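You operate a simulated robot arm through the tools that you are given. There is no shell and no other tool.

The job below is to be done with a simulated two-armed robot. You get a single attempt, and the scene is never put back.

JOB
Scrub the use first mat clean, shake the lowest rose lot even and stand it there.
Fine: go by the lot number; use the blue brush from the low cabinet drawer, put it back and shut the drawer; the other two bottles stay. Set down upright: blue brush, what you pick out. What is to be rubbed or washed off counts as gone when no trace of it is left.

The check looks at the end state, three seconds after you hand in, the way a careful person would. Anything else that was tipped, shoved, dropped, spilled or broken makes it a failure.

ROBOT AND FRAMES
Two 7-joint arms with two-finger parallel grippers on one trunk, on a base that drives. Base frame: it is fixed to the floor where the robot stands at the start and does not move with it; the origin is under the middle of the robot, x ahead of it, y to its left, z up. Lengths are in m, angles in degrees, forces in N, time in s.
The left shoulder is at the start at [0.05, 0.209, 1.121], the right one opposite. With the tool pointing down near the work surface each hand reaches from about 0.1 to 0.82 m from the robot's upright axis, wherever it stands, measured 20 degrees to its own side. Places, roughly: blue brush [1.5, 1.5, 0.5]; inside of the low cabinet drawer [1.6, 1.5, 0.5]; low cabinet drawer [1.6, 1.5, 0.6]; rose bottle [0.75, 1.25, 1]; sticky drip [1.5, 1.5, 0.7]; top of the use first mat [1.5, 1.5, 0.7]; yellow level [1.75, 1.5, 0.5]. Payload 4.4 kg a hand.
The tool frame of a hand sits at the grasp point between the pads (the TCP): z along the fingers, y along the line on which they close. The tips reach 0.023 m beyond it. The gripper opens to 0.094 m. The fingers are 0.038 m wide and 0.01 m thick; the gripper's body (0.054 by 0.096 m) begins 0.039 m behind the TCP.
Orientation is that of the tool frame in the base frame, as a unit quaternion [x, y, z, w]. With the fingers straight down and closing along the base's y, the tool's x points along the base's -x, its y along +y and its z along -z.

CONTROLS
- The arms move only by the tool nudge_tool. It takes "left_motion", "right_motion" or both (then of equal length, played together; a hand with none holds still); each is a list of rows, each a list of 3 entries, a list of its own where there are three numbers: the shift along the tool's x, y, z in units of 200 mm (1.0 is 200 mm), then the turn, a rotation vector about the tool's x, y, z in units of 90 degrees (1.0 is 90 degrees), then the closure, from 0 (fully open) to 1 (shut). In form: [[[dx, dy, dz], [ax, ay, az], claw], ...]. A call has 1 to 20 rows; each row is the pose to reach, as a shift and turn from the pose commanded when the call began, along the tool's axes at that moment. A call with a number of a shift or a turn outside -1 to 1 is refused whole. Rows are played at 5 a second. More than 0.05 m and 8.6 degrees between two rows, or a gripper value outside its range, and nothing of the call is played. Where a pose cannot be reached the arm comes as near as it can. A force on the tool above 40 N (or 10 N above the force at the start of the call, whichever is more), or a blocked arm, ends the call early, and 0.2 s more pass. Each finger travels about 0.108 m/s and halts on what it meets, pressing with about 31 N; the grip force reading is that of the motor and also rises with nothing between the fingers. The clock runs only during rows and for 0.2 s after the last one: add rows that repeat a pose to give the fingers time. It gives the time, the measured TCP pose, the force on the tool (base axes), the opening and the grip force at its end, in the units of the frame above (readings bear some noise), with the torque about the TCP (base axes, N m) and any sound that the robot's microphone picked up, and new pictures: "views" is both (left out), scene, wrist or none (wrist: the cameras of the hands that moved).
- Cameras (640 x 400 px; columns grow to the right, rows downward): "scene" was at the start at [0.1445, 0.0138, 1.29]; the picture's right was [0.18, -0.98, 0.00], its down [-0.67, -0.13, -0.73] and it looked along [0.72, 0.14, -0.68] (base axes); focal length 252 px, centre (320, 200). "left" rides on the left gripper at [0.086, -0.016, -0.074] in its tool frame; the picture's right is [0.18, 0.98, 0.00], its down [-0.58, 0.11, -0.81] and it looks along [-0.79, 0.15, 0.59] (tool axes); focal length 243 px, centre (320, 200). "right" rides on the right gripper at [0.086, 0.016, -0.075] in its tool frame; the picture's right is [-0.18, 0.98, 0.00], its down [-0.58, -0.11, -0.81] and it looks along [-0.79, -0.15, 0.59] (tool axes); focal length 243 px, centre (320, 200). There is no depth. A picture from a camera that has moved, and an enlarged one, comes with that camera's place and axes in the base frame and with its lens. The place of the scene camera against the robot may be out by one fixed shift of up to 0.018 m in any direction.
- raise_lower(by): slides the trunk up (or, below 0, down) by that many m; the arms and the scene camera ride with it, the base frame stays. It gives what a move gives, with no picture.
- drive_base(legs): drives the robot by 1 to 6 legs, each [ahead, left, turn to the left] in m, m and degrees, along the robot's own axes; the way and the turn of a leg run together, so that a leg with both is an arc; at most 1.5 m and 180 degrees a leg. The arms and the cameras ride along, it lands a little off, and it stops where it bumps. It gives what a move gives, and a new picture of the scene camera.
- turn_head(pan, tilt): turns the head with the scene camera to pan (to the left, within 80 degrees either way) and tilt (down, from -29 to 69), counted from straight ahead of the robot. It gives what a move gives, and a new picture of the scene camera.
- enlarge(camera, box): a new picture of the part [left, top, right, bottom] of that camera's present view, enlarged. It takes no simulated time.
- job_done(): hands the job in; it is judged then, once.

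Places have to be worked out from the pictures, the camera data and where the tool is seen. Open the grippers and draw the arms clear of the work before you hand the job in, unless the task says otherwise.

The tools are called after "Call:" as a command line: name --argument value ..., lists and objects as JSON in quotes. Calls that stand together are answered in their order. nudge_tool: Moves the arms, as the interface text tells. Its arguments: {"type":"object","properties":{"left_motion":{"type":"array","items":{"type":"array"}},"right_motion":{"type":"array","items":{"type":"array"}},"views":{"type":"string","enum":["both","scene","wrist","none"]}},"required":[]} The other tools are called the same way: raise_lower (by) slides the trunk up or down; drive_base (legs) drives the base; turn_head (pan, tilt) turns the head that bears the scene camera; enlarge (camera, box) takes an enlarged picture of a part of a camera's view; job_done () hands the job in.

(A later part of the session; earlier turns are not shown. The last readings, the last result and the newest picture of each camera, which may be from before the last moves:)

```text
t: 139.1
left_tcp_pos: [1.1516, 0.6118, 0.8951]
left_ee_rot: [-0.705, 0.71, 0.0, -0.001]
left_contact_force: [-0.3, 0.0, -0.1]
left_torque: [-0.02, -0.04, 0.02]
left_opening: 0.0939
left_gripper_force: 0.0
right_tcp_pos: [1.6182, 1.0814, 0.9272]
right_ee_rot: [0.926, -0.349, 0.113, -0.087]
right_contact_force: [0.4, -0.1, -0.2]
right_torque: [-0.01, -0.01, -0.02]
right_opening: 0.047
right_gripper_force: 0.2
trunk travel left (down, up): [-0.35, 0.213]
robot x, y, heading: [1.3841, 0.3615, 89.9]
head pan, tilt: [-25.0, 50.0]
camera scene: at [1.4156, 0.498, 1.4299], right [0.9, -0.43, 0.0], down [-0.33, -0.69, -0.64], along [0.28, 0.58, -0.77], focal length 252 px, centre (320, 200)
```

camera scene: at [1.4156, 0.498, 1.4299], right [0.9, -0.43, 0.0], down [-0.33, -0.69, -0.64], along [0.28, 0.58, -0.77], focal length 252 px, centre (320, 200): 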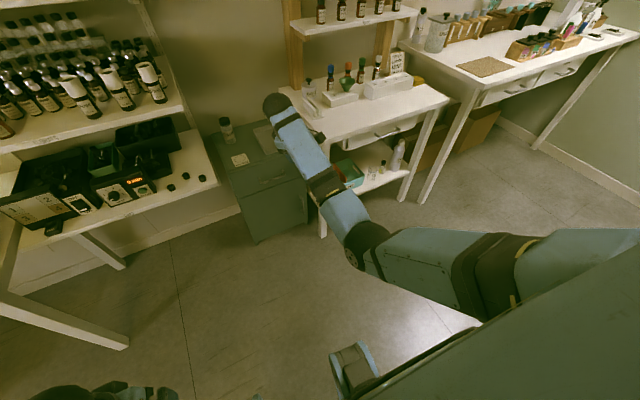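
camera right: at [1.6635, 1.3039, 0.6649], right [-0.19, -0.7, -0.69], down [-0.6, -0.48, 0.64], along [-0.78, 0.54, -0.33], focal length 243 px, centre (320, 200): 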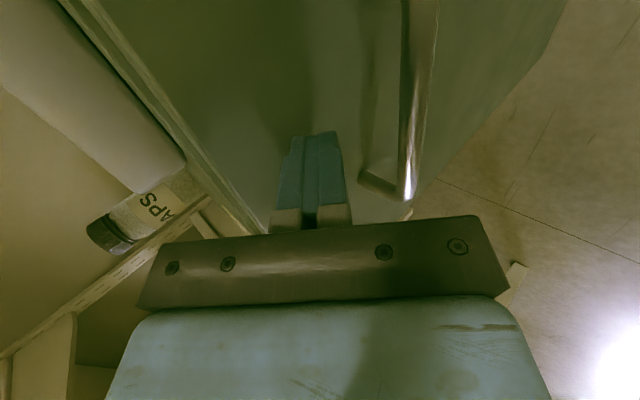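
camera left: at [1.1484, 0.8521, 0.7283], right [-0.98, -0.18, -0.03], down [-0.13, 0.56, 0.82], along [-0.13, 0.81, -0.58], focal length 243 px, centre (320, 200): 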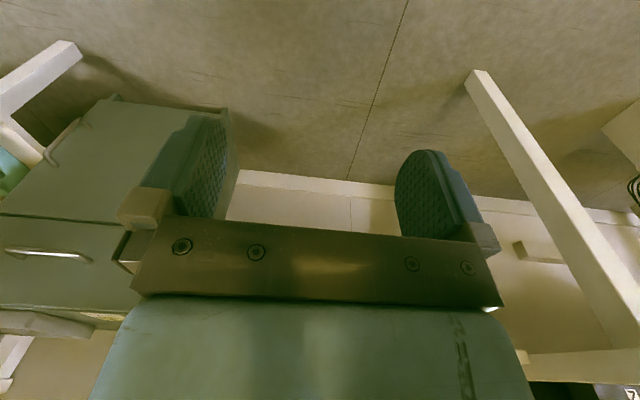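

The hand is extended and free. I now level it, roll it further and move it left so the elbow can swing outward.

Call:
nudge_tool --right_motion '[[[-0.05, 0.07, -0.05], [-0.016, -0.021, -0.065], 0.5], [[-0.1, 0.14, -0.09], [-0.033, -0.042, -0.13], 0.5], [[-0.15, 0.21, -0.14], [-0.049, -0.063, -0.195], 0.5], [[-0.2, 0.27, -0.19], [-0.065, -0.085, -0.26], 0.5], [[-0.25, 0.34, -0.24], [-0.081, -0.106, -0.326], 0.5], [[-0.3, 0.41, -0.28], [-0.098, -0.127, -0.39], 0.5], [[-0.355, 0.48, -0.33], [-0.114, -0.148, -0.456], 0.5], [[-0.355, 0.48, -0.33], [-0.114, -0.148, -0.456], 0.5]]' --views "scene"

```text
t: 140.9
left_tcp_pos: [1.1524, 0.611, 0.896]
left_ee_rot: [-0.705, 0.709, 0.002, -0.001]
left_contact_force: [0.8, -0.1, 0.1]
left_torque: [0.0, -0.01, 0.0]
left_opening: 0.094
left_gripper_force: 0.2
right_tcp_pos: [1.487, 1.0509, 0.9584]
right_ee_rot: [1.0, 0.002, 0.0, 0.0]
right_contact_force: [0.5, 0.3, 0.3]
right_torque: [-0.02, 0.04, 0.03]
right_opening: 0.0467
right_gripper_force: 0.1
trunk travel left (down, up): [-0.35, 0.213]
robot x, y, heading: [1.3882, 0.3643, 89.8]
head pan, tilt: [-25.0, 50.0]
camera scene: at [1.4158, 0.4981, 1.4299], right [0.9, -0.43, 0.0], down [-0.33, -0.69, -0.64], along [0.28, 0.58, -0.77], focal length 252 px, centre (320, 200)
```

scene: 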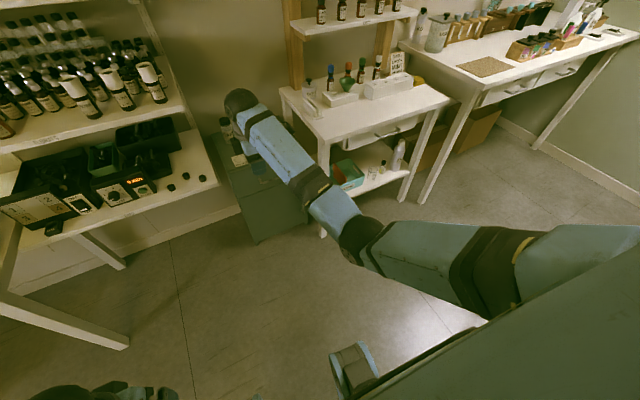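

Reached exactly. Now I roll back to the standard attitude while retracting, as worked before.

Call:
nudge_tool --right_motion '[[[0.02, 0.05, 0], [0, 0, 0.085], 0.5], [[0.04, 0.12, 0], [0, 0, 0.17], 0.5], [[0.06, 0.2, 0], [0, 0, 0.255], 0.5], [[0.08, 0.28, 0], [0, 0, 0.34], 0.5], [[0.1, 0.36, 0], [0, 0, 0.425], 0.5], [[0.12, 0.45, 0], [0, 0, 0.51], 0.5], [[0.15, 0.55, 0], [0, 0, 0.595], 0.5], [[0.18, 0.65, 0], [0, 0, 0.68], 0.5], [[0.21, 0.75, 0], [0, 0, 0.765], 0.5], [[0.24, 0.85, 0], [0, 0, 0.85], 0.5], [[0.27, 0.95, 0], [0, 0, 0.935], 0.5], [[0.3, 1.0, 0], [0, 0, 1.0], 0.5], [[0.3, 1.0, 0], [0, 0, 1.0], 0.5]]' --views "scene"

```text
t: 143.7
left_tcp_pos: [1.1525, 0.6112, 0.8967]
left_ee_rot: [-0.705, 0.71, 0.0, -0.001]
left_contact_force: [-0.9, -0.9, -0.4]
left_torque: [0.01, 0.0, 0.01]
left_opening: 0.094
left_gripper_force: 0.0
right_tcp_pos: [1.5478, 0.8489, 0.9591]
right_ee_rot: [-0.707, 0.707, 0.0, -0.001]
right_contact_force: [1.0, -0.1, 0.6]
right_torque: [0.0, 0.01, 0.01]
right_opening: 0.0472
right_gripper_force: 0.1
trunk travel left (down, up): [-0.35, 0.213]
robot x, y, heading: [1.3855, 0.362, 89.8]
head pan, tilt: [-25.0, 50.0]
camera scene: at [1.4154, 0.4981, 1.4299], right [0.9, -0.43, 0.0], down [-0.33, -0.69, -0.64], along [0.28, 0.58, -0.77], focal length 252 px, centre (320, 200)
```

scene: 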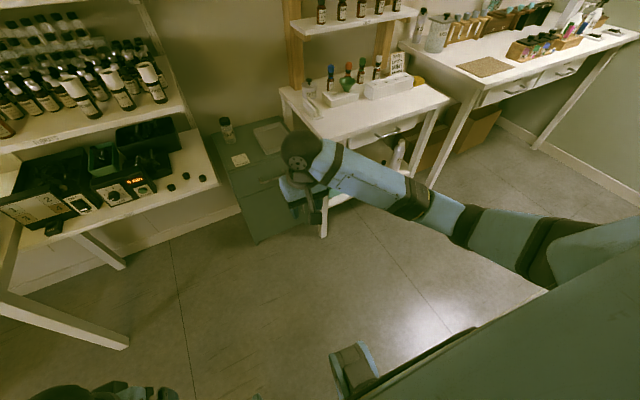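

The right arm is back in a good posture. I pull the right hand back a little, then drive over towards the rose bottles (left arm will pick), and look.

Call:
nudge_tool --right_motion '[[[0.15, 0, 0], [0, 0, 0], 0.5], [[0.3, 0, 0], [0, 0, 0], 0.5], [[0.45, 0, 0], [0, 0, 0], 0.5], [[0.45, 0, 0], [0, 0, 0], 0.5]]' --views "none"

Call:
drive_base --legs '[[0, 0.305, 0], [0.24, 0, 0]]'

Call:
turn_head --pan 25 --tilt 30

```text
t: 144.7
left_tcp_pos: [1.1522, 0.6121, 0.8952]
left_ee_rot: [-0.705, 0.709, 0.0, -0.001]
left_contact_force: [-0.6, 0.0, 0.8]
left_torque: [-0.02, -0.01, 0.03]
left_opening: 0.0941
left_gripper_force: 0.1
right_tcp_pos: [1.5467, 0.7601, 0.9567]
right_ee_rot: [-0.707, 0.708, 0.001, -0.001]
right_contact_force: [-1.1, -0.1, 0.0]
right_torque: [-0.04, 0.03, -0.02]
right_opening: 0.0468
right_gripper_force: 0.0
trunk travel left (down, up): [-0.35, 0.213]
robot x, y, heading: [1.3874, 0.3658, 89.6]
head pan, tilt: [-25.0, 50.0]
```

```text
t: 149.3
left_tcp_pos: [0.8554, 0.849, 0.8956]
left_ee_rot: [-0.703, 0.711, 0.0, -0.001]
left_contact_force: [-0.6, 0.4, 0.1]
left_torque: [-0.03, 0.0, 0.03]
left_opening: 0.0942
left_gripper_force: 0.0
right_tcp_pos: [1.2512, 0.9966, 0.9568]
right_ee_rot: [-0.706, 0.708, 0.001, -0.001]
right_contact_force: [-0.6, 0.1, 0.4]
right_torque: [0.0, 0.02, -0.02]
right_opening: 0.0468
right_gripper_force: 0.1
trunk travel left (down, up): [-0.35, 0.213]
robot x, y, heading: [1.089, 0.601, 89.4]
head pan, tilt: [-25.0, 50.0]
camera scene: at [1.1185, 0.7361, 1.4298], right [0.9, -0.43, 0.0], down [-0.33, -0.69, -0.64], along [0.28, 0.58, -0.77], focal length 252 px, centre (320, 200)
```

scene: 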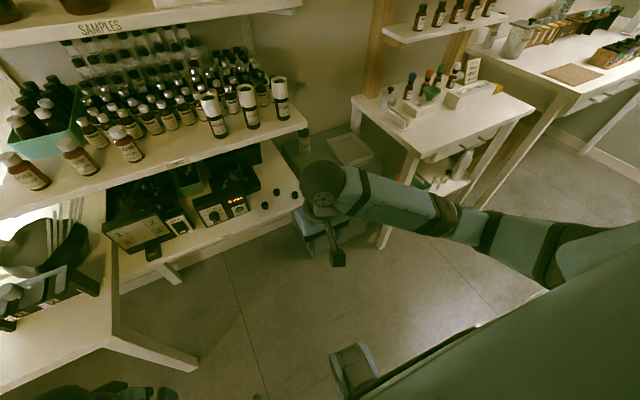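

```text
t: 150.5
left_tcp_pos: [0.855, 0.8487, 0.8954]
left_ee_rot: [-0.703, 0.711, 0.0, -0.001]
left_contact_force: [0.2, 0.5, 0.7]
left_torque: [0.01, 0.02, -0.02]
left_opening: 0.0941
left_gripper_force: 0.1
right_tcp_pos: [1.2506, 0.9956, 0.9575]
right_ee_rot: [-0.706, 0.708, 0.0, -0.001]
right_contact_force: [-0.2, 0.3, -0.4]
right_torque: [0.01, -0.02, -0.03]
right_opening: 0.0469
right_gripper_force: 0.1
trunk travel left (down, up): [-0.35, 0.213]
robot x, y, heading: [1.0903, 0.6031, 89.3]
head pan, tilt: [25.0, 30.0]
camera scene: at [1.048, 0.7484, 1.4594], right [0.91, 0.41, 0.0], down [0.21, -0.46, -0.87], along [-0.36, 0.79, -0.5], focal length 252 px, centre (320, 200)
```

scene: 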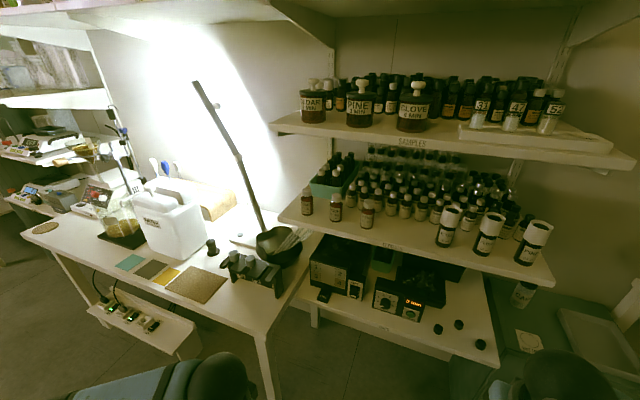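

Now I enlarge the rose bottles from here.

Call:
enlarge --camera "scene" --box '[290, 175, 386, 235]'

```text
6.67 times, centred on (338, 205) of scene
camera zoom: at [1.048, 0.7484, 1.4594], right [0.91, 0.41, 0.0], down [0.21, -0.46, -0.87], along [-0.36, 0.79, -0.5], focal length 1679 px, centre (200, 167)
```

zoom: 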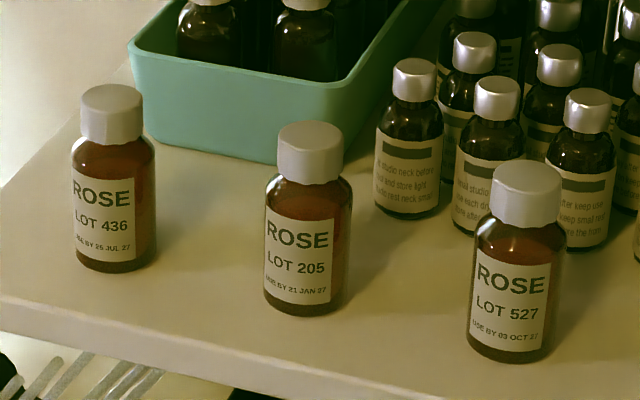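

Lot 205 is the middle bottle at about (0.838, 1.325), base z about 1.04, with good clearance all round. I move the left hand up and ahead while pitching its fingers upward, first half.

Call:
nudge_tool --left_motion '[[[-0.1, 0.01, -0.1], [0, -0.042, 0], 0.2], [[-0.21, 0.02, -0.2], [0, -0.083, 0], 0.2], [[-0.32, 0.03, -0.3], [0, -0.125, 0], 0.2], [[-0.42, 0.04, -0.4], [0, -0.167, 0], 0.2], [[-0.53, 0.05, -0.5], [0, -0.208, 0], 0.2], [[-0.64, 0.06, -0.6], [0, -0.25, 0], 0.2], [[-0.75, 0.07, -0.68], [0, -0.29, 0], 0.2], [[-0.85, 0.08, -0.75], [0, -0.333, 0], 0.2], [[-0.85, 0.08, -0.75], [0, -0.333, 0], 0.2]]'

```text
t: 152.5
left_tcp_pos: [0.8433, 1.0186, 1.0468]
left_ee_rot: [-0.68, 0.686, 0.183, 0.183]
left_contact_force: [-0.1, 0.4, 0.2]
left_torque: [0.01, 0.02, -0.01]
left_opening: 0.0749
left_gripper_force: 0.0
left hand out of reach, approached as far as the arm can: row 1, 2, 3, 4, 5, 6
right_tcp_pos: [1.2507, 0.9971, 0.9566]
right_ee_rot: [-0.706, 0.708, 0.0, -0.001]
right_contact_force: [0.0, -0.5, -0.6]
right_torque: [-0.02, -0.05, -0.02]
right_opening: 0.0471
right_gripper_force: 0.0
trunk travel left (down, up): [-0.35, 0.213]
robot x, y, heading: [1.0906, 0.6016, 89.7]
head pan, tilt: [25.0, 30.0]
camera scene: at [1.0479, 0.7481, 1.4595], right [0.91, 0.41, 0.0], down [0.21, -0.46, -0.87], along [-0.36, 0.79, -0.5], focal length 252 px, centre (320, 200)
camera left: at [0.8568, 0.9066, 1.0658], right [-0.98, -0.15, -0.09], down [-0.11, 0.1, 0.99], along [-0.14, 0.98, -0.12], focal length 243 px, centre (320, 200)
```

scene: 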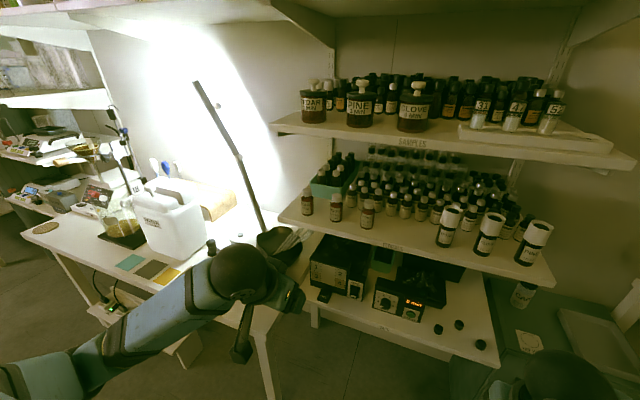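
left: 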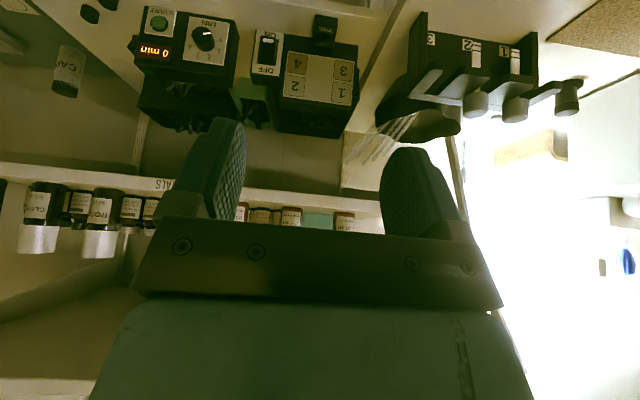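

The left arm reached that pose. Second half: further up to a 60-degree pitch in front of and slightly above the bottle row.

Call:
nudge_tool --left_motion '[[[-0.1, 0.003, -0.016], [0, -0.042, 0], 0.2], [[-0.2, 0.006, -0.032], [0, -0.083, 0], 0.2], [[-0.31, 0.01, -0.049], [0, -0.125, 0], 0.2], [[-0.41, 0.012, -0.065], [0, -0.167, 0], 0.2], [[-0.51, 0.016, -0.08], [0, -0.208, 0], 0.2], [[-0.62, 0.02, -0.1], [0, -0.25, 0], 0.2], [[-0.72, 0.022, -0.115], [0, -0.29, 0], 0.2], [[-0.826, 0.025, -0.13], [0, -0.333, 0], 0.2], [[-0.826, 0.025, -0.13], [0, -0.333, 0], 0.2]]'

```text
t: 154.5
left_tcp_pos: [0.8383, 1.1497, 1.1499]
left_ee_rot: [-0.609, 0.616, 0.352, 0.355]
left_contact_force: [-0.1, -1.1, -0.2]
left_torque: [0.03, -0.03, -0.01]
left_opening: 0.0748
left_gripper_force: 0.0
right_tcp_pos: [1.2525, 0.9966, 0.9575]
right_ee_rot: [-0.706, 0.708, 0.0, -0.001]
right_contact_force: [0.3, -0.7, -0.1]
right_torque: [-0.01, -0.02, -0.03]
right_opening: 0.0469
right_gripper_force: 0.2
trunk travel left (down, up): [-0.35, 0.213]
robot x, y, heading: [1.0908, 0.6021, 89.1]
head pan, tilt: [25.0, 30.0]
camera scene: at [1.0477, 0.7481, 1.4595], right [0.91, 0.41, 0.0], down [0.21, -0.46, -0.87], along [-0.36, 0.79, -0.5], focal length 252 px, centre (320, 200)
camera left: at [0.8526, 1.0417, 1.1111], right [-0.98, -0.08, -0.16], down [-0.11, -0.41, 0.91], along [-0.14, 0.91, 0.39], focal length 243 px, centre (320, 200)
```

scene: 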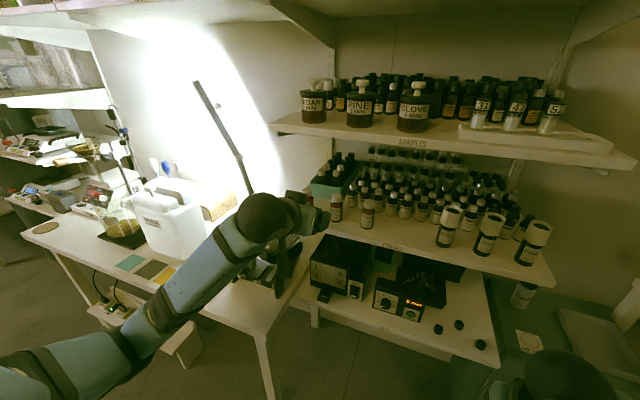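
left: 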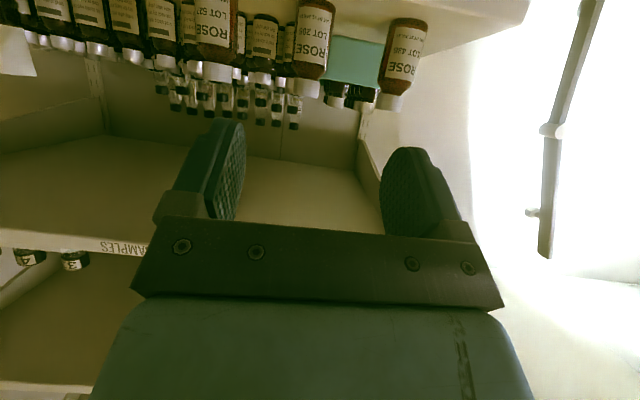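

The wrist view shows lot 205 at about x 0.843, base z 1.036, top 1.112. I approach to about 7 cm in front of it and look again.

Call:
nudge_tool --left_motion '[[[0, -0.01, 0.1], [0, 0, 0], 0.2], [[0, -0.02, 0.2], [0, 0, 0], 0.2], [[-0.01, -0.025, 0.3], [0, 0, 0], 0.2], [[-0.01, -0.025, 0.4], [0, 0, 0], 0.2], [[-0.01, -0.025, 0.515], [0, 0, 0], 0.2], [[-0.01, -0.025, 0.515], [0, 0, 0], 0.2]]'

Call:
enlarge --camera "scene" --box '[290, 165, 402, 235]'

```text
t: 155.9
left_tcp_pos: [0.8434, 1.2393, 1.0996]
left_ee_rot: [-0.61, 0.615, 0.352, 0.355]
left_contact_force: [-1.1, 0.1, -0.7]
left_torque: [-0.01, 0.02, 0.04]
left_opening: 0.0753
left_gripper_force: 0.2
right_tcp_pos: [1.2524, 0.9959, 0.9577]
right_ee_rot: [-0.706, 0.708, 0.0, -0.002]
right_contact_force: [0.0, 0.1, 0.1]
right_torque: [-0.03, 0.02, -0.02]
right_opening: 0.0468
right_gripper_force: 0.1
trunk travel left (down, up): [-0.35, 0.213]
robot x, y, heading: [1.0894, 0.6004, 89.5]
head pan, tilt: [25.0, 30.0]
camera scene: at [1.0478, 0.748, 1.4595], right [0.91, 0.41, 0.0], down [0.21, -0.46, -0.87], along [-0.36, 0.79, -0.5], focal length 252 px, centre (320, 200)
camera left: at [0.8574, 1.1318, 1.0607], right [-0.98, -0.08, -0.16], down [-0.11, -0.41, 0.91], along [-0.14, 0.91, 0.39], focal length 243 px, centre (320, 200)
```

scene: 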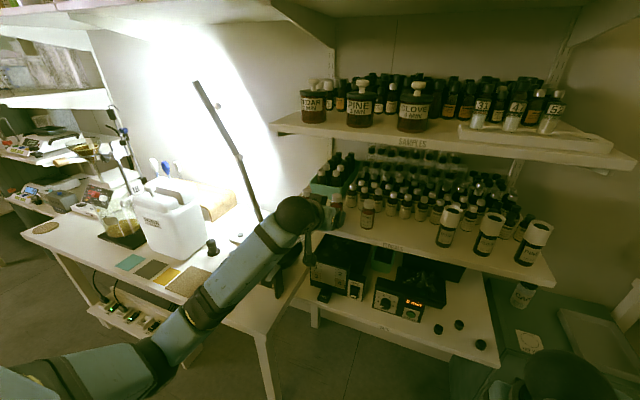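
left: 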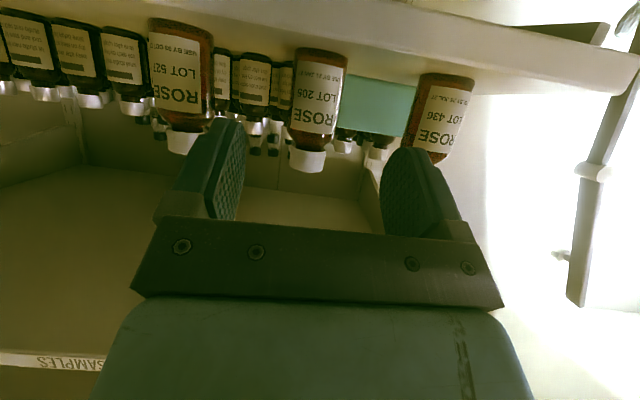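

```text
5.71 times, centred on (346, 200) of scene
camera zoom: at [1.0478, 0.748, 1.4595], right [0.91, 0.41, 0.0], down [0.21, -0.46, -0.87], along [-0.36, 0.79, -0.5], focal length 1439 px, centre (171, 200)
```

zoom: 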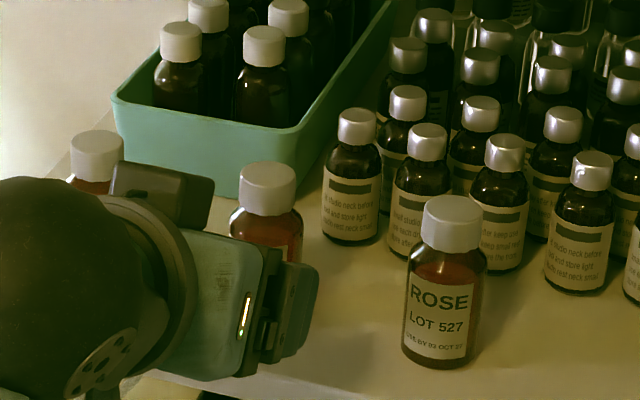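

The two wrist views put the bottle's axis at about (0.843, 1.315). I move in so the fingers straddle it, then check before closing.

Call:
nudge_tool --left_motion '[[[-0.012, 0, 0.08], [0, 0, 0], 0.25], [[-0.024, 0, 0.16], [0, 0, 0], 0.25], [[-0.036, 0, 0.24], [0, 0, 0], 0.25], [[-0.05, 0, 0.32], [0, 0, 0], 0.25], [[-0.058, 0, 0.377], [0, 0, 0], 0.25], [[-0.058, 0, 0.377], [0, 0, 0], 0.25]]'

Call:
enlarge --camera "scene" --box '[290, 165, 402, 235]'

```text
t: 157.3
left_tcp_pos: [0.8433, 1.3092, 1.0744]
left_ee_rot: [-0.609, 0.616, 0.351, 0.355]
left_contact_force: [0.1, -0.7, 0.0]
left_torque: [-0.01, -0.01, 0.03]
left_opening: 0.0707
left_gripper_force: 0.1
right_tcp_pos: [1.2508, 0.9956, 0.9576]
right_ee_rot: [-0.706, 0.708, 0.0, -0.001]
right_contact_force: [-0.6, -0.2, 0.9]
right_torque: [-0.01, -0.01, 0.02]
right_opening: 0.0468
right_gripper_force: 0.0
trunk travel left (down, up): [-0.35, 0.213]
robot x, y, heading: [1.0892, 0.5987, 89.3]
head pan, tilt: [25.0, 30.0]
camera scene: at [1.0478, 0.7482, 1.4595], right [0.91, 0.41, 0.0], down [0.21, -0.46, -0.87], along [-0.36, 0.79, -0.5], focal length 252 px, centre (320, 200)
camera left: at [0.8584, 1.2016, 1.0349], right [-0.98, -0.08, -0.16], down [-0.11, -0.4, 0.91], along [-0.14, 0.91, 0.39], focal length 243 px, centre (320, 200)
```

scene: 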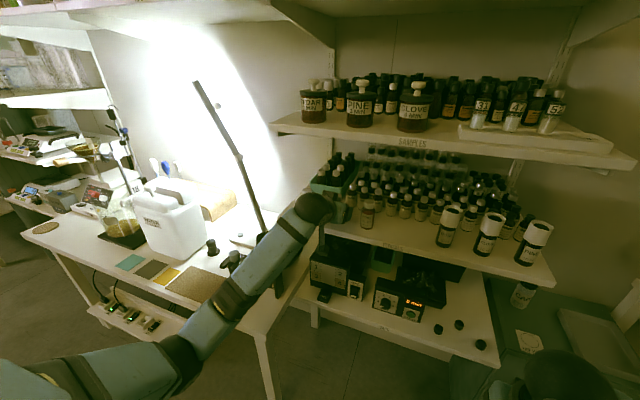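
left: 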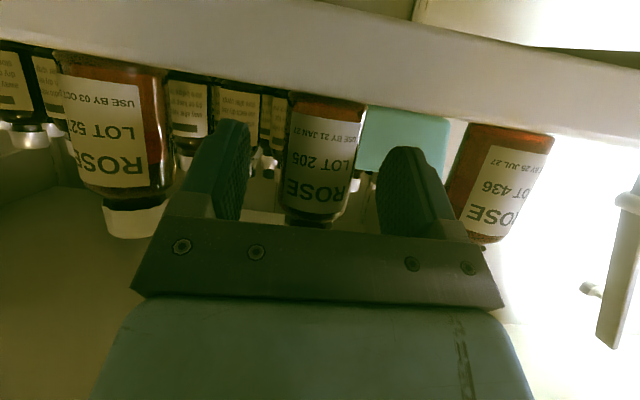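

```text
5.71 times, centred on (346, 200) of scene
camera zoom: at [1.0478, 0.7482, 1.4595], right [0.91, 0.41, 0.0], down [0.21, -0.46, -0.87], along [-0.36, 0.79, -0.5], focal length 1439 px, centre (171, 200)
```

zoom: 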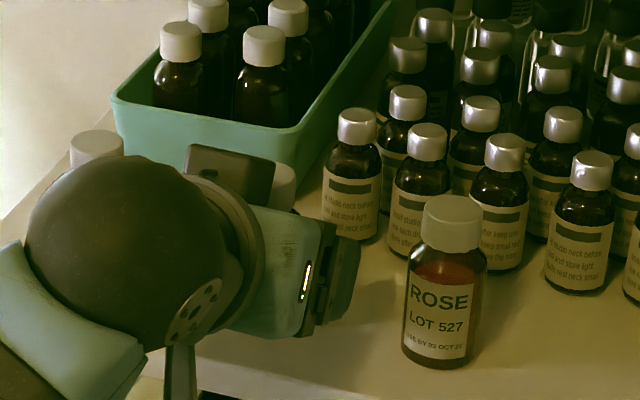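

The bottle stands between the pads at the right depth. I close the gripper.

Call:
nudge_tool --left_motion '[[[0, 0, 0.015], [0, 0, 0], 0.4], [[0, 0, 0.015], [0, 0, 0], 0.55], [[0, 0, 0.015], [0, 0, 0], 0.7], [[0, 0, 0.015], [0, 0, 0], 1.0], [[0, 0, 0.015], [0, 0, 0], 1.0], [[0, 0, 0.015], [0, 0, 0], 1.0], [[0, 0, 0.015], [0, 0, 0], 1.0]]'

```text
t: 158.9
left_tcp_pos: [0.845, 1.3122, 1.0719]
left_ee_rot: [-0.609, 0.616, 0.351, 0.355]
left_contact_force: [-0.7, 0.0, 0.3]
left_torque: [-0.01, -0.03, 0.0]
left_opening: 0.0361
left_gripper_force: 31.0
right_tcp_pos: [1.252, 0.9957, 0.9575]
right_ee_rot: [-0.706, 0.709, 0.0, -0.001]
right_contact_force: [-0.4, -1.7, -0.1]
right_torque: [-0.01, 0.01, 0.02]
right_opening: 0.0471
right_gripper_force: 0.0
trunk travel left (down, up): [-0.35, 0.213]
robot x, y, heading: [1.0914, 0.602, 89.5]
head pan, tilt: [25.0, 30.0]
camera scene: at [1.0479, 0.7483, 1.4594], right [0.91, 0.41, 0.0], down [0.21, -0.46, -0.87], along [-0.36, 0.79, -0.5], focal length 252 px, centre (320, 200)
camera left: at [0.8582, 1.204, 1.0328], right [-0.98, -0.08, -0.16], down [-0.11, -0.4, 0.91], along [-0.14, 0.91, 0.39], focal length 243 px, centre (320, 200)
```

scene: 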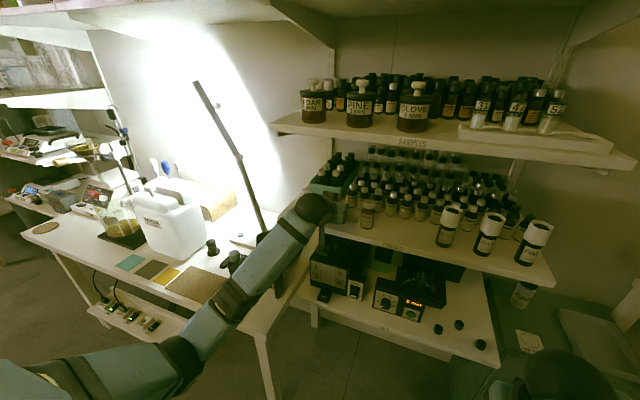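
left: 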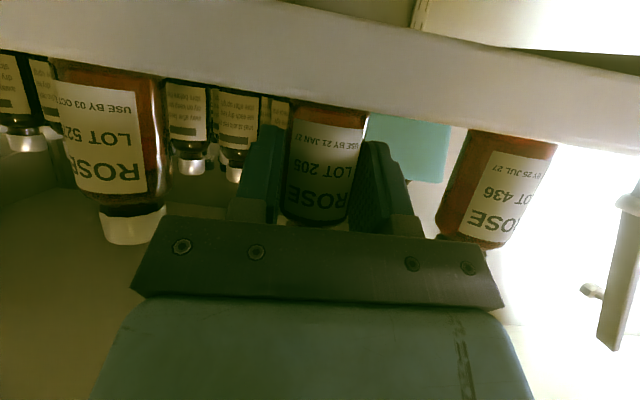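

The bottle is gripped (36 mm). I lift it 6 cm straight up and then draw it back out from the shelf.

Call:
nudge_tool --left_motion '[[[-0.03, 0, -0.02], [0, 0, 0], 1.0], [[-0.09, 0, -0.05], [0, 0, 0], 1.0], [[-0.16, 0, -0.09], [0, 0, 0], 1.0], [[-0.26, 0, -0.15], [0, 0, 0], 1.0], [[-0.2, 0, -0.25], [0, 0, 0], 1.0], [[-0.12, 0, -0.4], [0, 0, 0], 1.0], [[-0.03, 0, -0.55], [0, 0, 0], 1.0], [[0.06, 0, -0.7], [0, 0, 0], 1.0], [[0.15, 0, -0.85], [0, 0, 0], 1.0], [[0.22, 0, -0.97], [0, 0, 0], 1.0], [[0.22, 0, -0.97], [0, 0, 0], 1.0]]'

Call:
enlarge --camera "scene" --box '[240, 150, 400, 250]'

```text
t: 161.3
left_tcp_pos: [0.8423, 1.122, 1.1322]
left_ee_rot: [-0.609, 0.616, 0.351, 0.355]
left_contact_force: [0.6, 0.7, -0.1]
left_torque: [0.0, 0.01, -0.02]
left_opening: 0.0358
left_gripper_force: 31.2
right_tcp_pos: [1.2521, 0.9969, 0.9558]
right_ee_rot: [-0.706, 0.708, 0.001, -0.002]
right_contact_force: [0.1, 0.5, 0.0]
right_torque: [-0.01, 0.0, -0.02]
right_opening: 0.0469
right_gripper_force: 0.0
trunk travel left (down, up): [-0.35, 0.213]
robot x, y, heading: [1.0901, 0.6011, 89.6]
head pan, tilt: [25.0, 30.0]
camera scene: at [1.048, 0.7489, 1.4594], right [0.91, 0.41, 0.0], down [0.21, -0.46, -0.87], along [-0.36, 0.79, -0.5], focal length 252 px, centre (320, 200)
camera left: at [0.8575, 1.0147, 1.093], right [-0.98, -0.08, -0.16], down [-0.11, -0.4, 0.91], along [-0.14, 0.91, 0.39], focal length 243 px, centre (320, 200)
```

scene: 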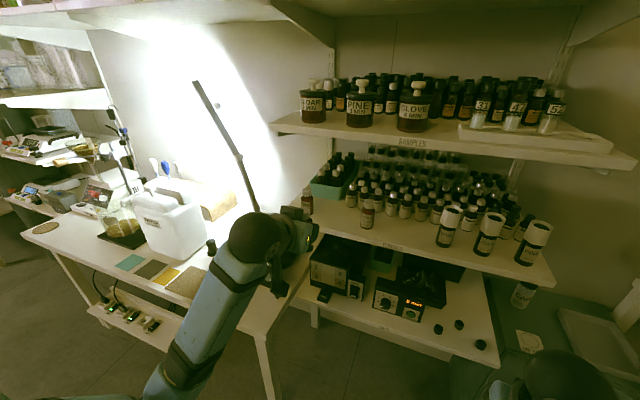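
left: 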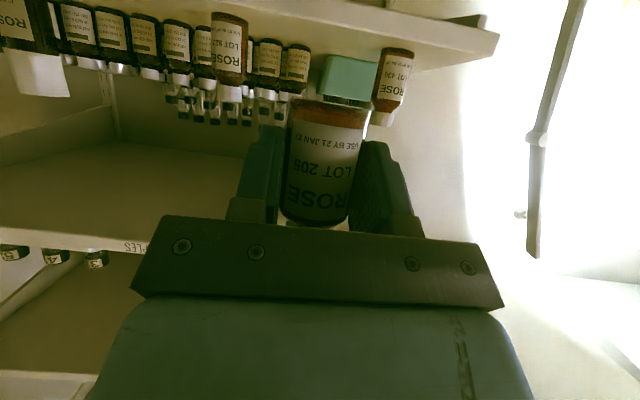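

```text
4.00 times, centred on (320, 200) of scene
camera zoom: at [1.048, 0.7489, 1.4594], right [0.91, 0.41, 0.0], down [0.21, -0.46, -0.87], along [-0.36, 0.79, -0.5], focal length 1007 px, centre (320, 200)
```

zoom: 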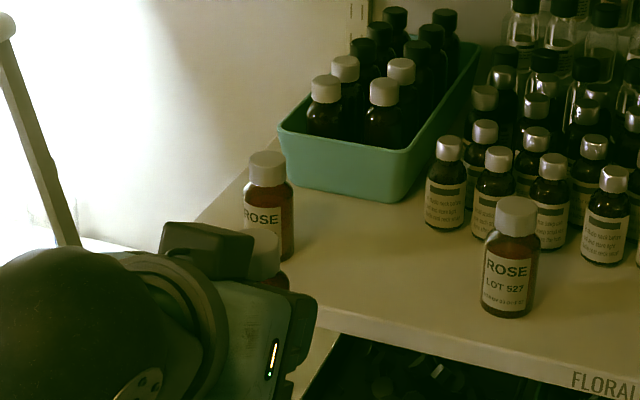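

Lot 205 is in the hand and the other two stand. I look at its contents, then back away into free space.

Call:
enlarge --camera "left" --box '[260, 80, 400, 240]'

Call:
drive_base --legs '[[-0.35, 0, 0]]'

```text
2.50 times, centred on (330, 160) of left
camera zoom: at [0.8575, 1.0147, 1.093], right [-0.98, -0.08, -0.16], down [-0.11, -0.4, 0.91], along [-0.14, 0.91, 0.39], focal length 606 px, centre (295, 300)
```

zoom: 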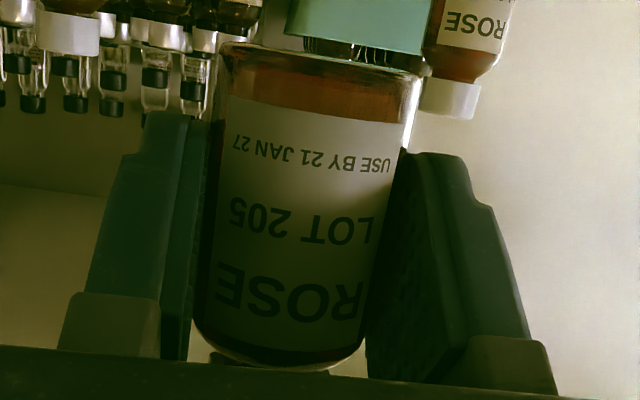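

```text
t: 163.6
left_tcp_pos: [0.8375, 0.7729, 1.1322]
left_ee_rot: [-0.611, 0.614, 0.352, 0.353]
left_contact_force: [0.2, -0.1, -0.1]
left_torque: [-0.02, 0.0, -0.03]
left_opening: 0.036
left_gripper_force: 30.8
right_tcp_pos: [1.2464, 0.6486, 0.9582]
right_ee_rot: [0.708, -0.706, -0.001, 0.002]
right_contact_force: [0.0, -0.2, 0.2]
right_torque: [0.01, 0.0, 0.0]
right_opening: 0.047
right_gripper_force: 0.0
trunk travel left (down, up): [-0.35, 0.213]
robot x, y, heading: [1.0874, 0.2504, 89.4]
head pan, tilt: [25.0, 30.0]
camera scene: at [1.0441, 0.3992, 1.4595], right [0.91, 0.42, 0.0], down [0.21, -0.45, -0.87], along [-0.36, 0.79, -0.5], focal length 252 px, centre (320, 200)
```

scene: 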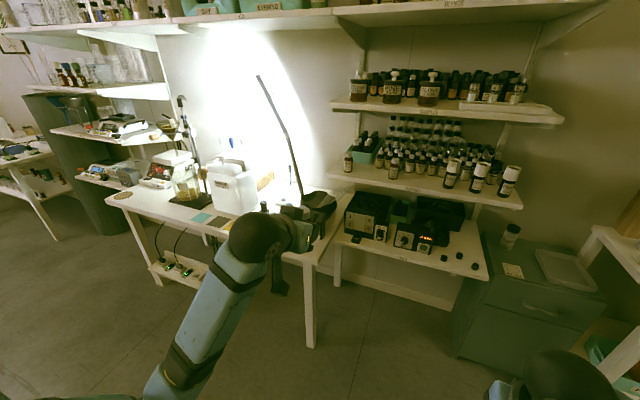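

Now I shake the bottle: quick up-and-down strokes of about 4.5 cm in free air.

Call:
nudge_tool --left_motion '[[[-0.195, 0, -0.112], [0, 0, 0], 1.0], [[0, 0, 0], [0, 0, 0], 1.0], [[-0.195, 0, -0.112], [0, 0, 0], 1.0], [[0, 0, 0], [0, 0, 0], 1.0], [[-0.195, 0, -0.112], [0, 0, 0], 1.0], [[0, 0, 0], [0, 0, 0], 1.0], [[-0.195, 0, -0.112], [0, 0, 0], 1.0], [[0, 0, 0], [0, 0, 0], 1.0], [[-0.195, 0, -0.112], [0, 0, 0], 1.0], [[0, 0, 0], [0, 0, 0], 1.0], [[-0.195, 0, -0.112], [0, 0, 0], 1.0], [[0, 0, 0], [0, 0, 0], 1.0], [[-0.195, 0, -0.112], [0, 0, 0], 1.0], [[0, 0, 0], [0, 0, 0], 1.0], [[-0.195, 0, -0.112], [0, 0, 0], 1.0], [[0, 0, 0], [0, 0, 0], 1.0], [[-0.195, 0, -0.112], [0, 0, 0], 1.0], [[0, 0, 0], [0, 0, 0], 1.0], [[-0.195, 0, -0.112], [0, 0, 0], 1.0], [[0, 0, 0], [0, 0, 0], 1.0]]' --views "wrist"

Call:
enlarge --camera "left" --box '[260, 80, 400, 240]'

```text
t: 167.8
left_tcp_pos: [0.8346, 0.7738, 1.1318]
left_ee_rot: [-0.611, 0.614, 0.353, 0.354]
left_contact_force: [-0.7, -0.1, -0.8]
left_torque: [0.0, 0.02, 0.02]
left_opening: 0.0358
left_gripper_force: 31.2
right_tcp_pos: [1.2456, 0.6471, 0.9584]
right_ee_rot: [0.708, -0.706, 0.0, 0.0]
right_contact_force: [0.5, 0.0, -0.1]
right_torque: [-0.02, -0.01, -0.01]
right_opening: 0.0471
right_gripper_force: 0.0
trunk travel left (down, up): [-0.35, 0.213]
robot x, y, heading: [1.0833, 0.2508, 89.9]
head pan, tilt: [25.0, 30.0]
camera left: at [0.8489, 0.6657, 1.0914], right [-0.98, -0.09, -0.16], down [-0.11, -0.41, 0.91], along [-0.14, 0.91, 0.39], focal length 243 px, centre (320, 200)
```

left: 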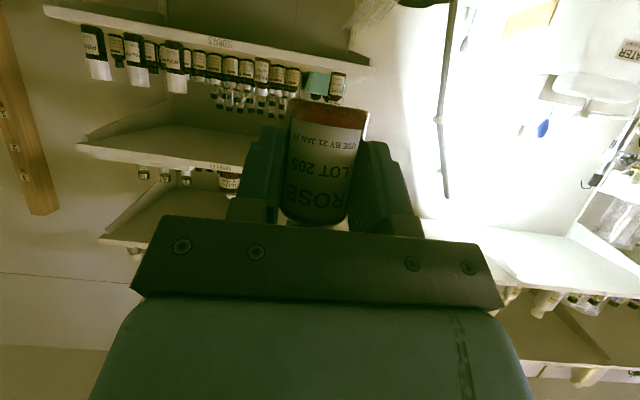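

```text
2.50 times, centred on (330, 160) of left
camera zoom: at [0.8489, 0.6657, 1.0914], right [-0.98, -0.09, -0.16], down [-0.11, -0.41, 0.91], along [-0.14, 0.91, 0.39], focal length 606 px, centre (295, 300)
```

zoom: 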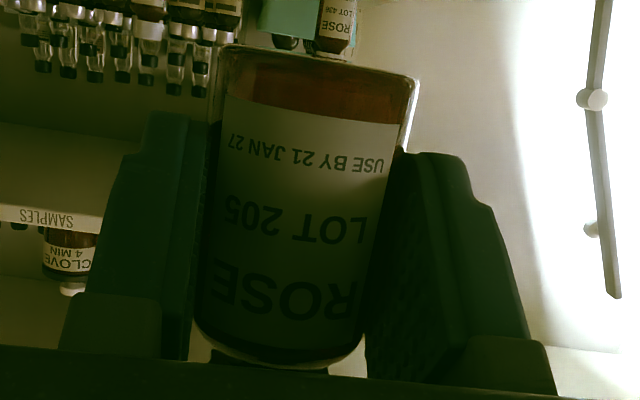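

I turn the head towards the held bottle to judge its contents from another side.

Call:
turn_head --pan 30 --tilt 35

Call:
enlarge --camera "scene" --box '[220, 130, 380, 230]'

```text
t: 168.4
left_tcp_pos: [0.8349, 0.7762, 1.1302]
left_ee_rot: [-0.61, 0.615, 0.352, 0.353]
left_contact_force: [0.0, 0.2, 0.0]
left_torque: [-0.01, -0.01, -0.01]
left_opening: 0.0357
left_gripper_force: 31.1
right_tcp_pos: [1.246, 0.6475, 0.9567]
right_ee_rot: [0.708, -0.706, 0.0, 0.001]
right_contact_force: [0.4, 0.5, -0.1]
right_torque: [0.04, 0.01, 0.03]
right_opening: 0.0469
right_gripper_force: 0.2
trunk travel left (down, up): [-0.35, 0.213]
robot x, y, heading: [1.0826, 0.249, 89.6]
head pan, tilt: [30.0, 35.0]
camera scene: at [1.0386, 0.3943, 1.4516], right [0.87, 0.49, 0.0], down [0.28, -0.5, -0.82], along [-0.4, 0.71, -0.57], focal length 252 px, centre (320, 200)
```

scene: 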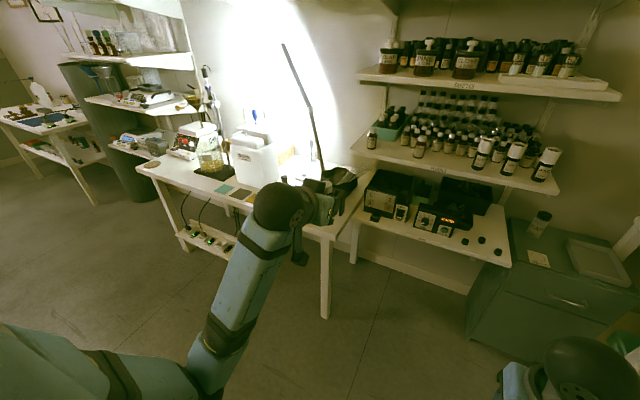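

```text
4.00 times, centred on (300, 180) of scene
camera zoom: at [1.0386, 0.3943, 1.4516], right [0.87, 0.49, 0.0], down [0.28, -0.5, -0.82], along [-0.4, 0.71, -0.57], focal length 1007 px, centre (400, 280)
```

zoom: 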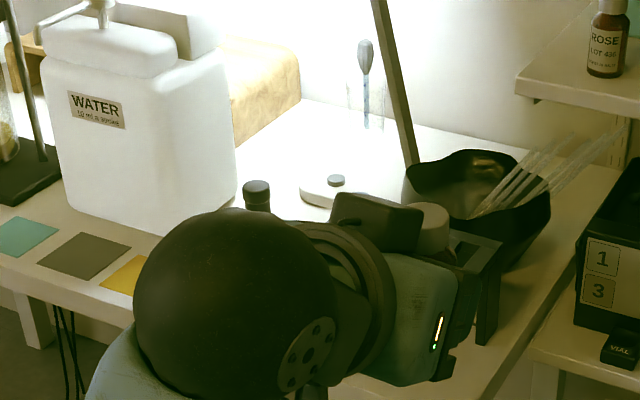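

I can't see the liquid from here. I shake more, with strokes along vertical, in two further rounds.

Call:
nudge_tool --left_motion '[[[-0.21, 0, -0.12], [0, 0.03, 0], 1.0], [[0, 0, 0], [0, -0.03, 0], 1.0], [[-0.21, 0, -0.12], [0, 0.03, 0], 1.0], [[0, 0, 0], [0, -0.03, 0], 1.0], [[-0.21, 0, -0.12], [0, 0.03, 0], 1.0], [[0, 0, 0], [0, -0.03, 0], 1.0], [[-0.21, 0, -0.12], [0, 0.03, 0], 1.0], [[0, 0, 0], [0, -0.03, 0], 1.0], [[-0.21, 0, -0.12], [0, 0.03, 0], 1.0], [[0, 0, 0], [0, -0.03, 0], 1.0], [[-0.21, 0, -0.12], [0, 0.03, 0], 1.0], [[0, 0, 0], [0, -0.03, 0], 1.0], [[-0.21, 0, -0.12], [0, 0.03, 0], 1.0], [[0, 0, 0], [0, -0.03, 0], 1.0], [[-0.21, 0, -0.12], [0, 0.03, 0], 1.0], [[0, 0, 0], [0, -0.03, 0], 1.0], [[-0.21, 0, -0.12], [0, 0.03, 0], 1.0], [[0, 0, 0], [0, -0.03, 0], 1.0], [[-0.21, 0, -0.12], [0, 0.03, 0], 1.0], [[0, 0, 0], [0, 0, 0], 1.0]]' --views "none"

Call:
nudge_tool --left_motion '[[[-0.1, 0, 0.17], [0, 0, 0], 1.0], [[0.0, 0, 0], [0, 0, 0], 1.0], [[-0.1, 0, 0.17], [0, 0, 0], 1.0], [[0, 0, 0], [0, 0, 0], 1.0], [[-0.1, 0, 0.17], [0, 0, 0], 1.0], [[0, 0, 0], [0, 0, 0], 1.0], [[-0.1, 0, 0.17], [0, 0, 0], 1.0], [[0, 0, 0], [0, 0, 0], 1.0], [[-0.1, 0, 0.17], [0, 0, 0], 1.0], [[0, 0, 0], [0, 0, 0], 1.0], [[-0.21, 0, -0.12], [0, 0, 0], 1.0], [[0, 0, 0], [0, 0, 0], 1.0], [[-0.21, 0, -0.12], [0, 0, 0], 1.0], [[0, 0, 0], [0, 0, 0], 1.0], [[-0.21, 0, -0.12], [0, 0, 0], 1.0], [[0, 0, 0], [0, 0, 0], 1.0], [[-0.21, 0, -0.12], [0, 0, 0], 1.0], [[0, 0, 0], [0, 0, 0], 1.0], [[0, 0, 0], [0, 0, 0], 1.0]]' --views "wrist"

Call:
enlarge --camera "left" --box '[260, 80, 400, 240]'

```text
t: 172.6
left_tcp_pos: [0.8339, 0.7701, 1.1311]
left_ee_rot: [-0.611, 0.614, 0.353, 0.355]
left_contact_force: [-0.6, 0.2, -0.6]
left_torque: [0.02, -0.04, -0.03]
left_opening: 0.0357
left_gripper_force: 30.9
right_tcp_pos: [1.245, 0.6481, 0.9585]
right_ee_rot: [0.708, -0.706, 0.0, 0.0]
right_contact_force: [-0.4, 0.0, 0.5]
right_torque: [-0.02, -0.02, -0.03]
right_opening: 0.0472
right_gripper_force: 0.1
trunk travel left (down, up): [-0.35, 0.213]
robot x, y, heading: [1.0848, 0.2519, 89.7]
head pan, tilt: [30.0, 35.0]
```

```text
t: 176.6
left_tcp_pos: [0.8388, 0.7715, 1.1334]
left_ee_rot: [-0.61, 0.616, 0.352, 0.354]
left_contact_force: [0.2, -0.5, -0.9]
left_torque: [-0.02, 0.02, 0.03]
left_opening: 0.0356
left_gripper_force: 31.7
right_tcp_pos: [1.2478, 0.649, 0.9567]
right_ee_rot: [0.708, -0.707, 0.0, 0.001]
right_contact_force: [-0.3, -0.6, -0.3]
right_torque: [-0.01, 0.02, 0.0]
right_opening: 0.0469
right_gripper_force: 0.2
trunk travel left (down, up): [-0.35, 0.213]
robot x, y, heading: [1.0846, 0.2502, 89.5]
head pan, tilt: [30.0, 35.0]
camera left: at [0.8539, 0.6651, 1.0933], right [-0.98, -0.09, -0.16], down [-0.11, -0.4, 0.91], along [-0.14, 0.91, 0.39], focal length 243 px, centre (320, 200)
```

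left: 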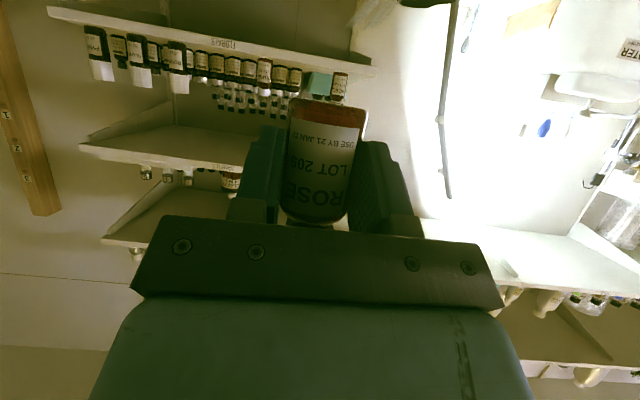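

```text
2.50 times, centred on (330, 160) of left
camera zoom: at [0.8539, 0.6651, 1.0933], right [-0.98, -0.09, -0.16], down [-0.11, -0.4, 0.91], along [-0.14, 0.91, 0.39], focal length 606 px, centre (295, 300)
```

zoom: 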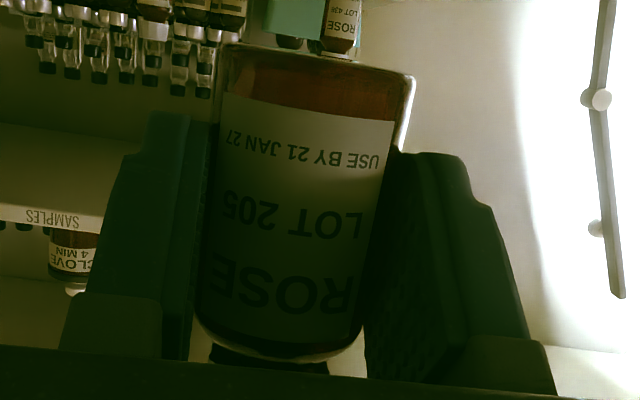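

The label now sits evenly; I will judge the contents again once the bottle stands. For the transfer I bring the left hand inward by 9 cm and raise the right hand 15 cm so it clears the table.

Call:
nudge_tool --left_motion '[[[0, -0.1, 0], [0, 0, 0], 1.0], [[0, -0.2, 0], [0, 0, 0], 1.0], [[0, -0.3, 0], [0, 0, 0], 1.0], [[0, -0.4, 0], [0, 0, 0], 1.0], [[0, -0.45, 0], [0, 0, 0], 1.0], [[0, -0.45, 0], [0, 0, 0], 1.0]]' --right_motion '[[[0, 0, -0.15], [0, 0, 0], 0.5], [[0, 0, -0.3], [0, 0, 0], 0.5], [[0, 0, -0.45], [0, 0, 0], 0.5], [[0, 0, -0.6], [0, 0, 0], 0.5], [[0, 0, -0.75], [0, 0, 0], 0.5], [[0, 0, -0.75], [0, 0, 0], 0.5]]' --views "none"

Call:
drive_base --legs '[[0, -0.53, 0.4], [0.35, 0, 0]]'

Call:
turn_head --pan 10 --tilt 45

```text
t: 178.0
left_tcp_pos: [0.9283, 0.7714, 1.1314]
left_ee_rot: [-0.611, 0.615, 0.352, 0.353]
left_contact_force: [-0.3, 0.1, -1.1]
left_torque: [-0.01, 0.02, 0.04]
left_opening: 0.0356
left_gripper_force: 31.0
right_tcp_pos: [1.247, 0.6475, 1.1073]
right_ee_rot: [0.708, -0.707, 0.0, 0.001]
right_contact_force: [-0.1, 0.4, 1.2]
right_torque: [-0.02, 0.01, -0.01]
right_opening: 0.0469
right_gripper_force: 0.0
trunk travel left (down, up): [-0.35, 0.213]
robot x, y, heading: [1.0882, 0.2548, 89.5]
head pan, tilt: [30.0, 35.0]
```

```text
t: 185.1
left_tcp_pos: [1.4514, 1.1155, 1.1312]
left_ee_rot: [0.616, -0.609, -0.355, -0.35]
left_contact_force: [0.3, -0.3, -0.9]
left_torque: [0.02, -0.01, 0.0]
left_opening: 0.0356
left_gripper_force: 30.8
right_tcp_pos: [1.7728, 0.996, 1.1068]
right_ee_rot: [0.713, -0.701, 0.0, 0.002]
right_contact_force: [-0.2, 0.4, 0.7]
right_torque: [0.02, -0.01, -0.01]
right_opening: 0.0471
right_gripper_force: 0.1
trunk travel left (down, up): [-0.35, 0.213]
robot x, y, heading: [1.6155, 0.5974, 90.4]
head pan, tilt: [30.0, 35.0]
camera scene: at [1.568, 0.7395, 1.4516], right [0.86, 0.51, 0.0], down [0.29, -0.49, -0.82], along [-0.42, 0.71, -0.57], focal length 252 px, centre (320, 200)
```

scene: 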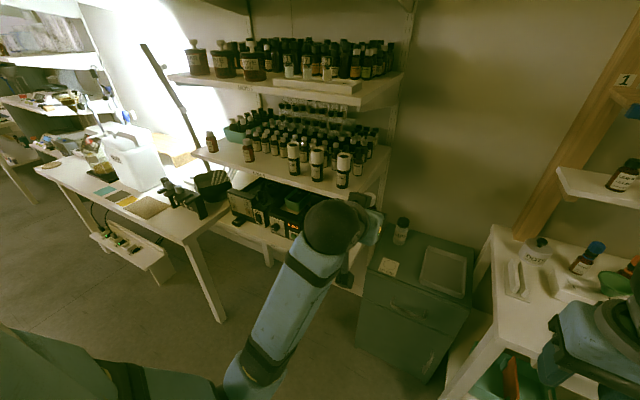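

```text
t: 185.9
left_tcp_pos: [1.4526, 1.1152, 1.1318]
left_ee_rot: [0.616, -0.609, -0.355, -0.351]
left_contact_force: [-0.5, -0.4, -0.6]
left_torque: [-0.01, 0.01, -0.04]
left_opening: 0.0355
left_gripper_force: 31.0
right_tcp_pos: [1.772, 0.9958, 1.1073]
right_ee_rot: [0.713, -0.701, 0.0, 0.002]
right_contact_force: [-0.3, 0.9, -0.2]
right_torque: [0.0, -0.01, -0.01]
right_opening: 0.0469
right_gripper_force: 0.1
trunk travel left (down, up): [-0.35, 0.213]
robot x, y, heading: [1.6165, 0.5973, 90.3]
head pan, tilt: [10.0, 45.0]
camera scene: at [1.5978, 0.743, 1.4369], right [0.98, 0.18, 0.0], down [0.13, -0.69, -0.71], along [-0.13, 0.7, -0.71], focal length 252 px, centre (320, 200)
```

scene: 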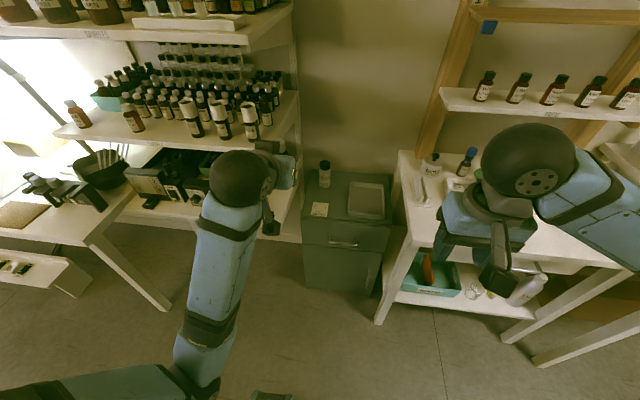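

I enlarge to see the shelf ends next to the cabinet before moving in.

Call:
enlarge --camera "scene" --box '[200, 90, 360, 250]'

```text
2.50 times, centred on (280, 170) of scene
camera zoom: at [1.5978, 0.743, 1.4369], right [0.98, 0.18, 0.0], down [0.13, -0.69, -0.71], along [-0.13, 0.7, -0.71], focal length 630 px, centre (420, 275)
```

zoom: 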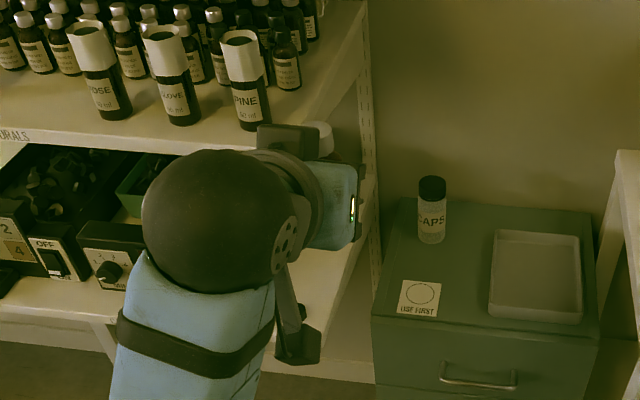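

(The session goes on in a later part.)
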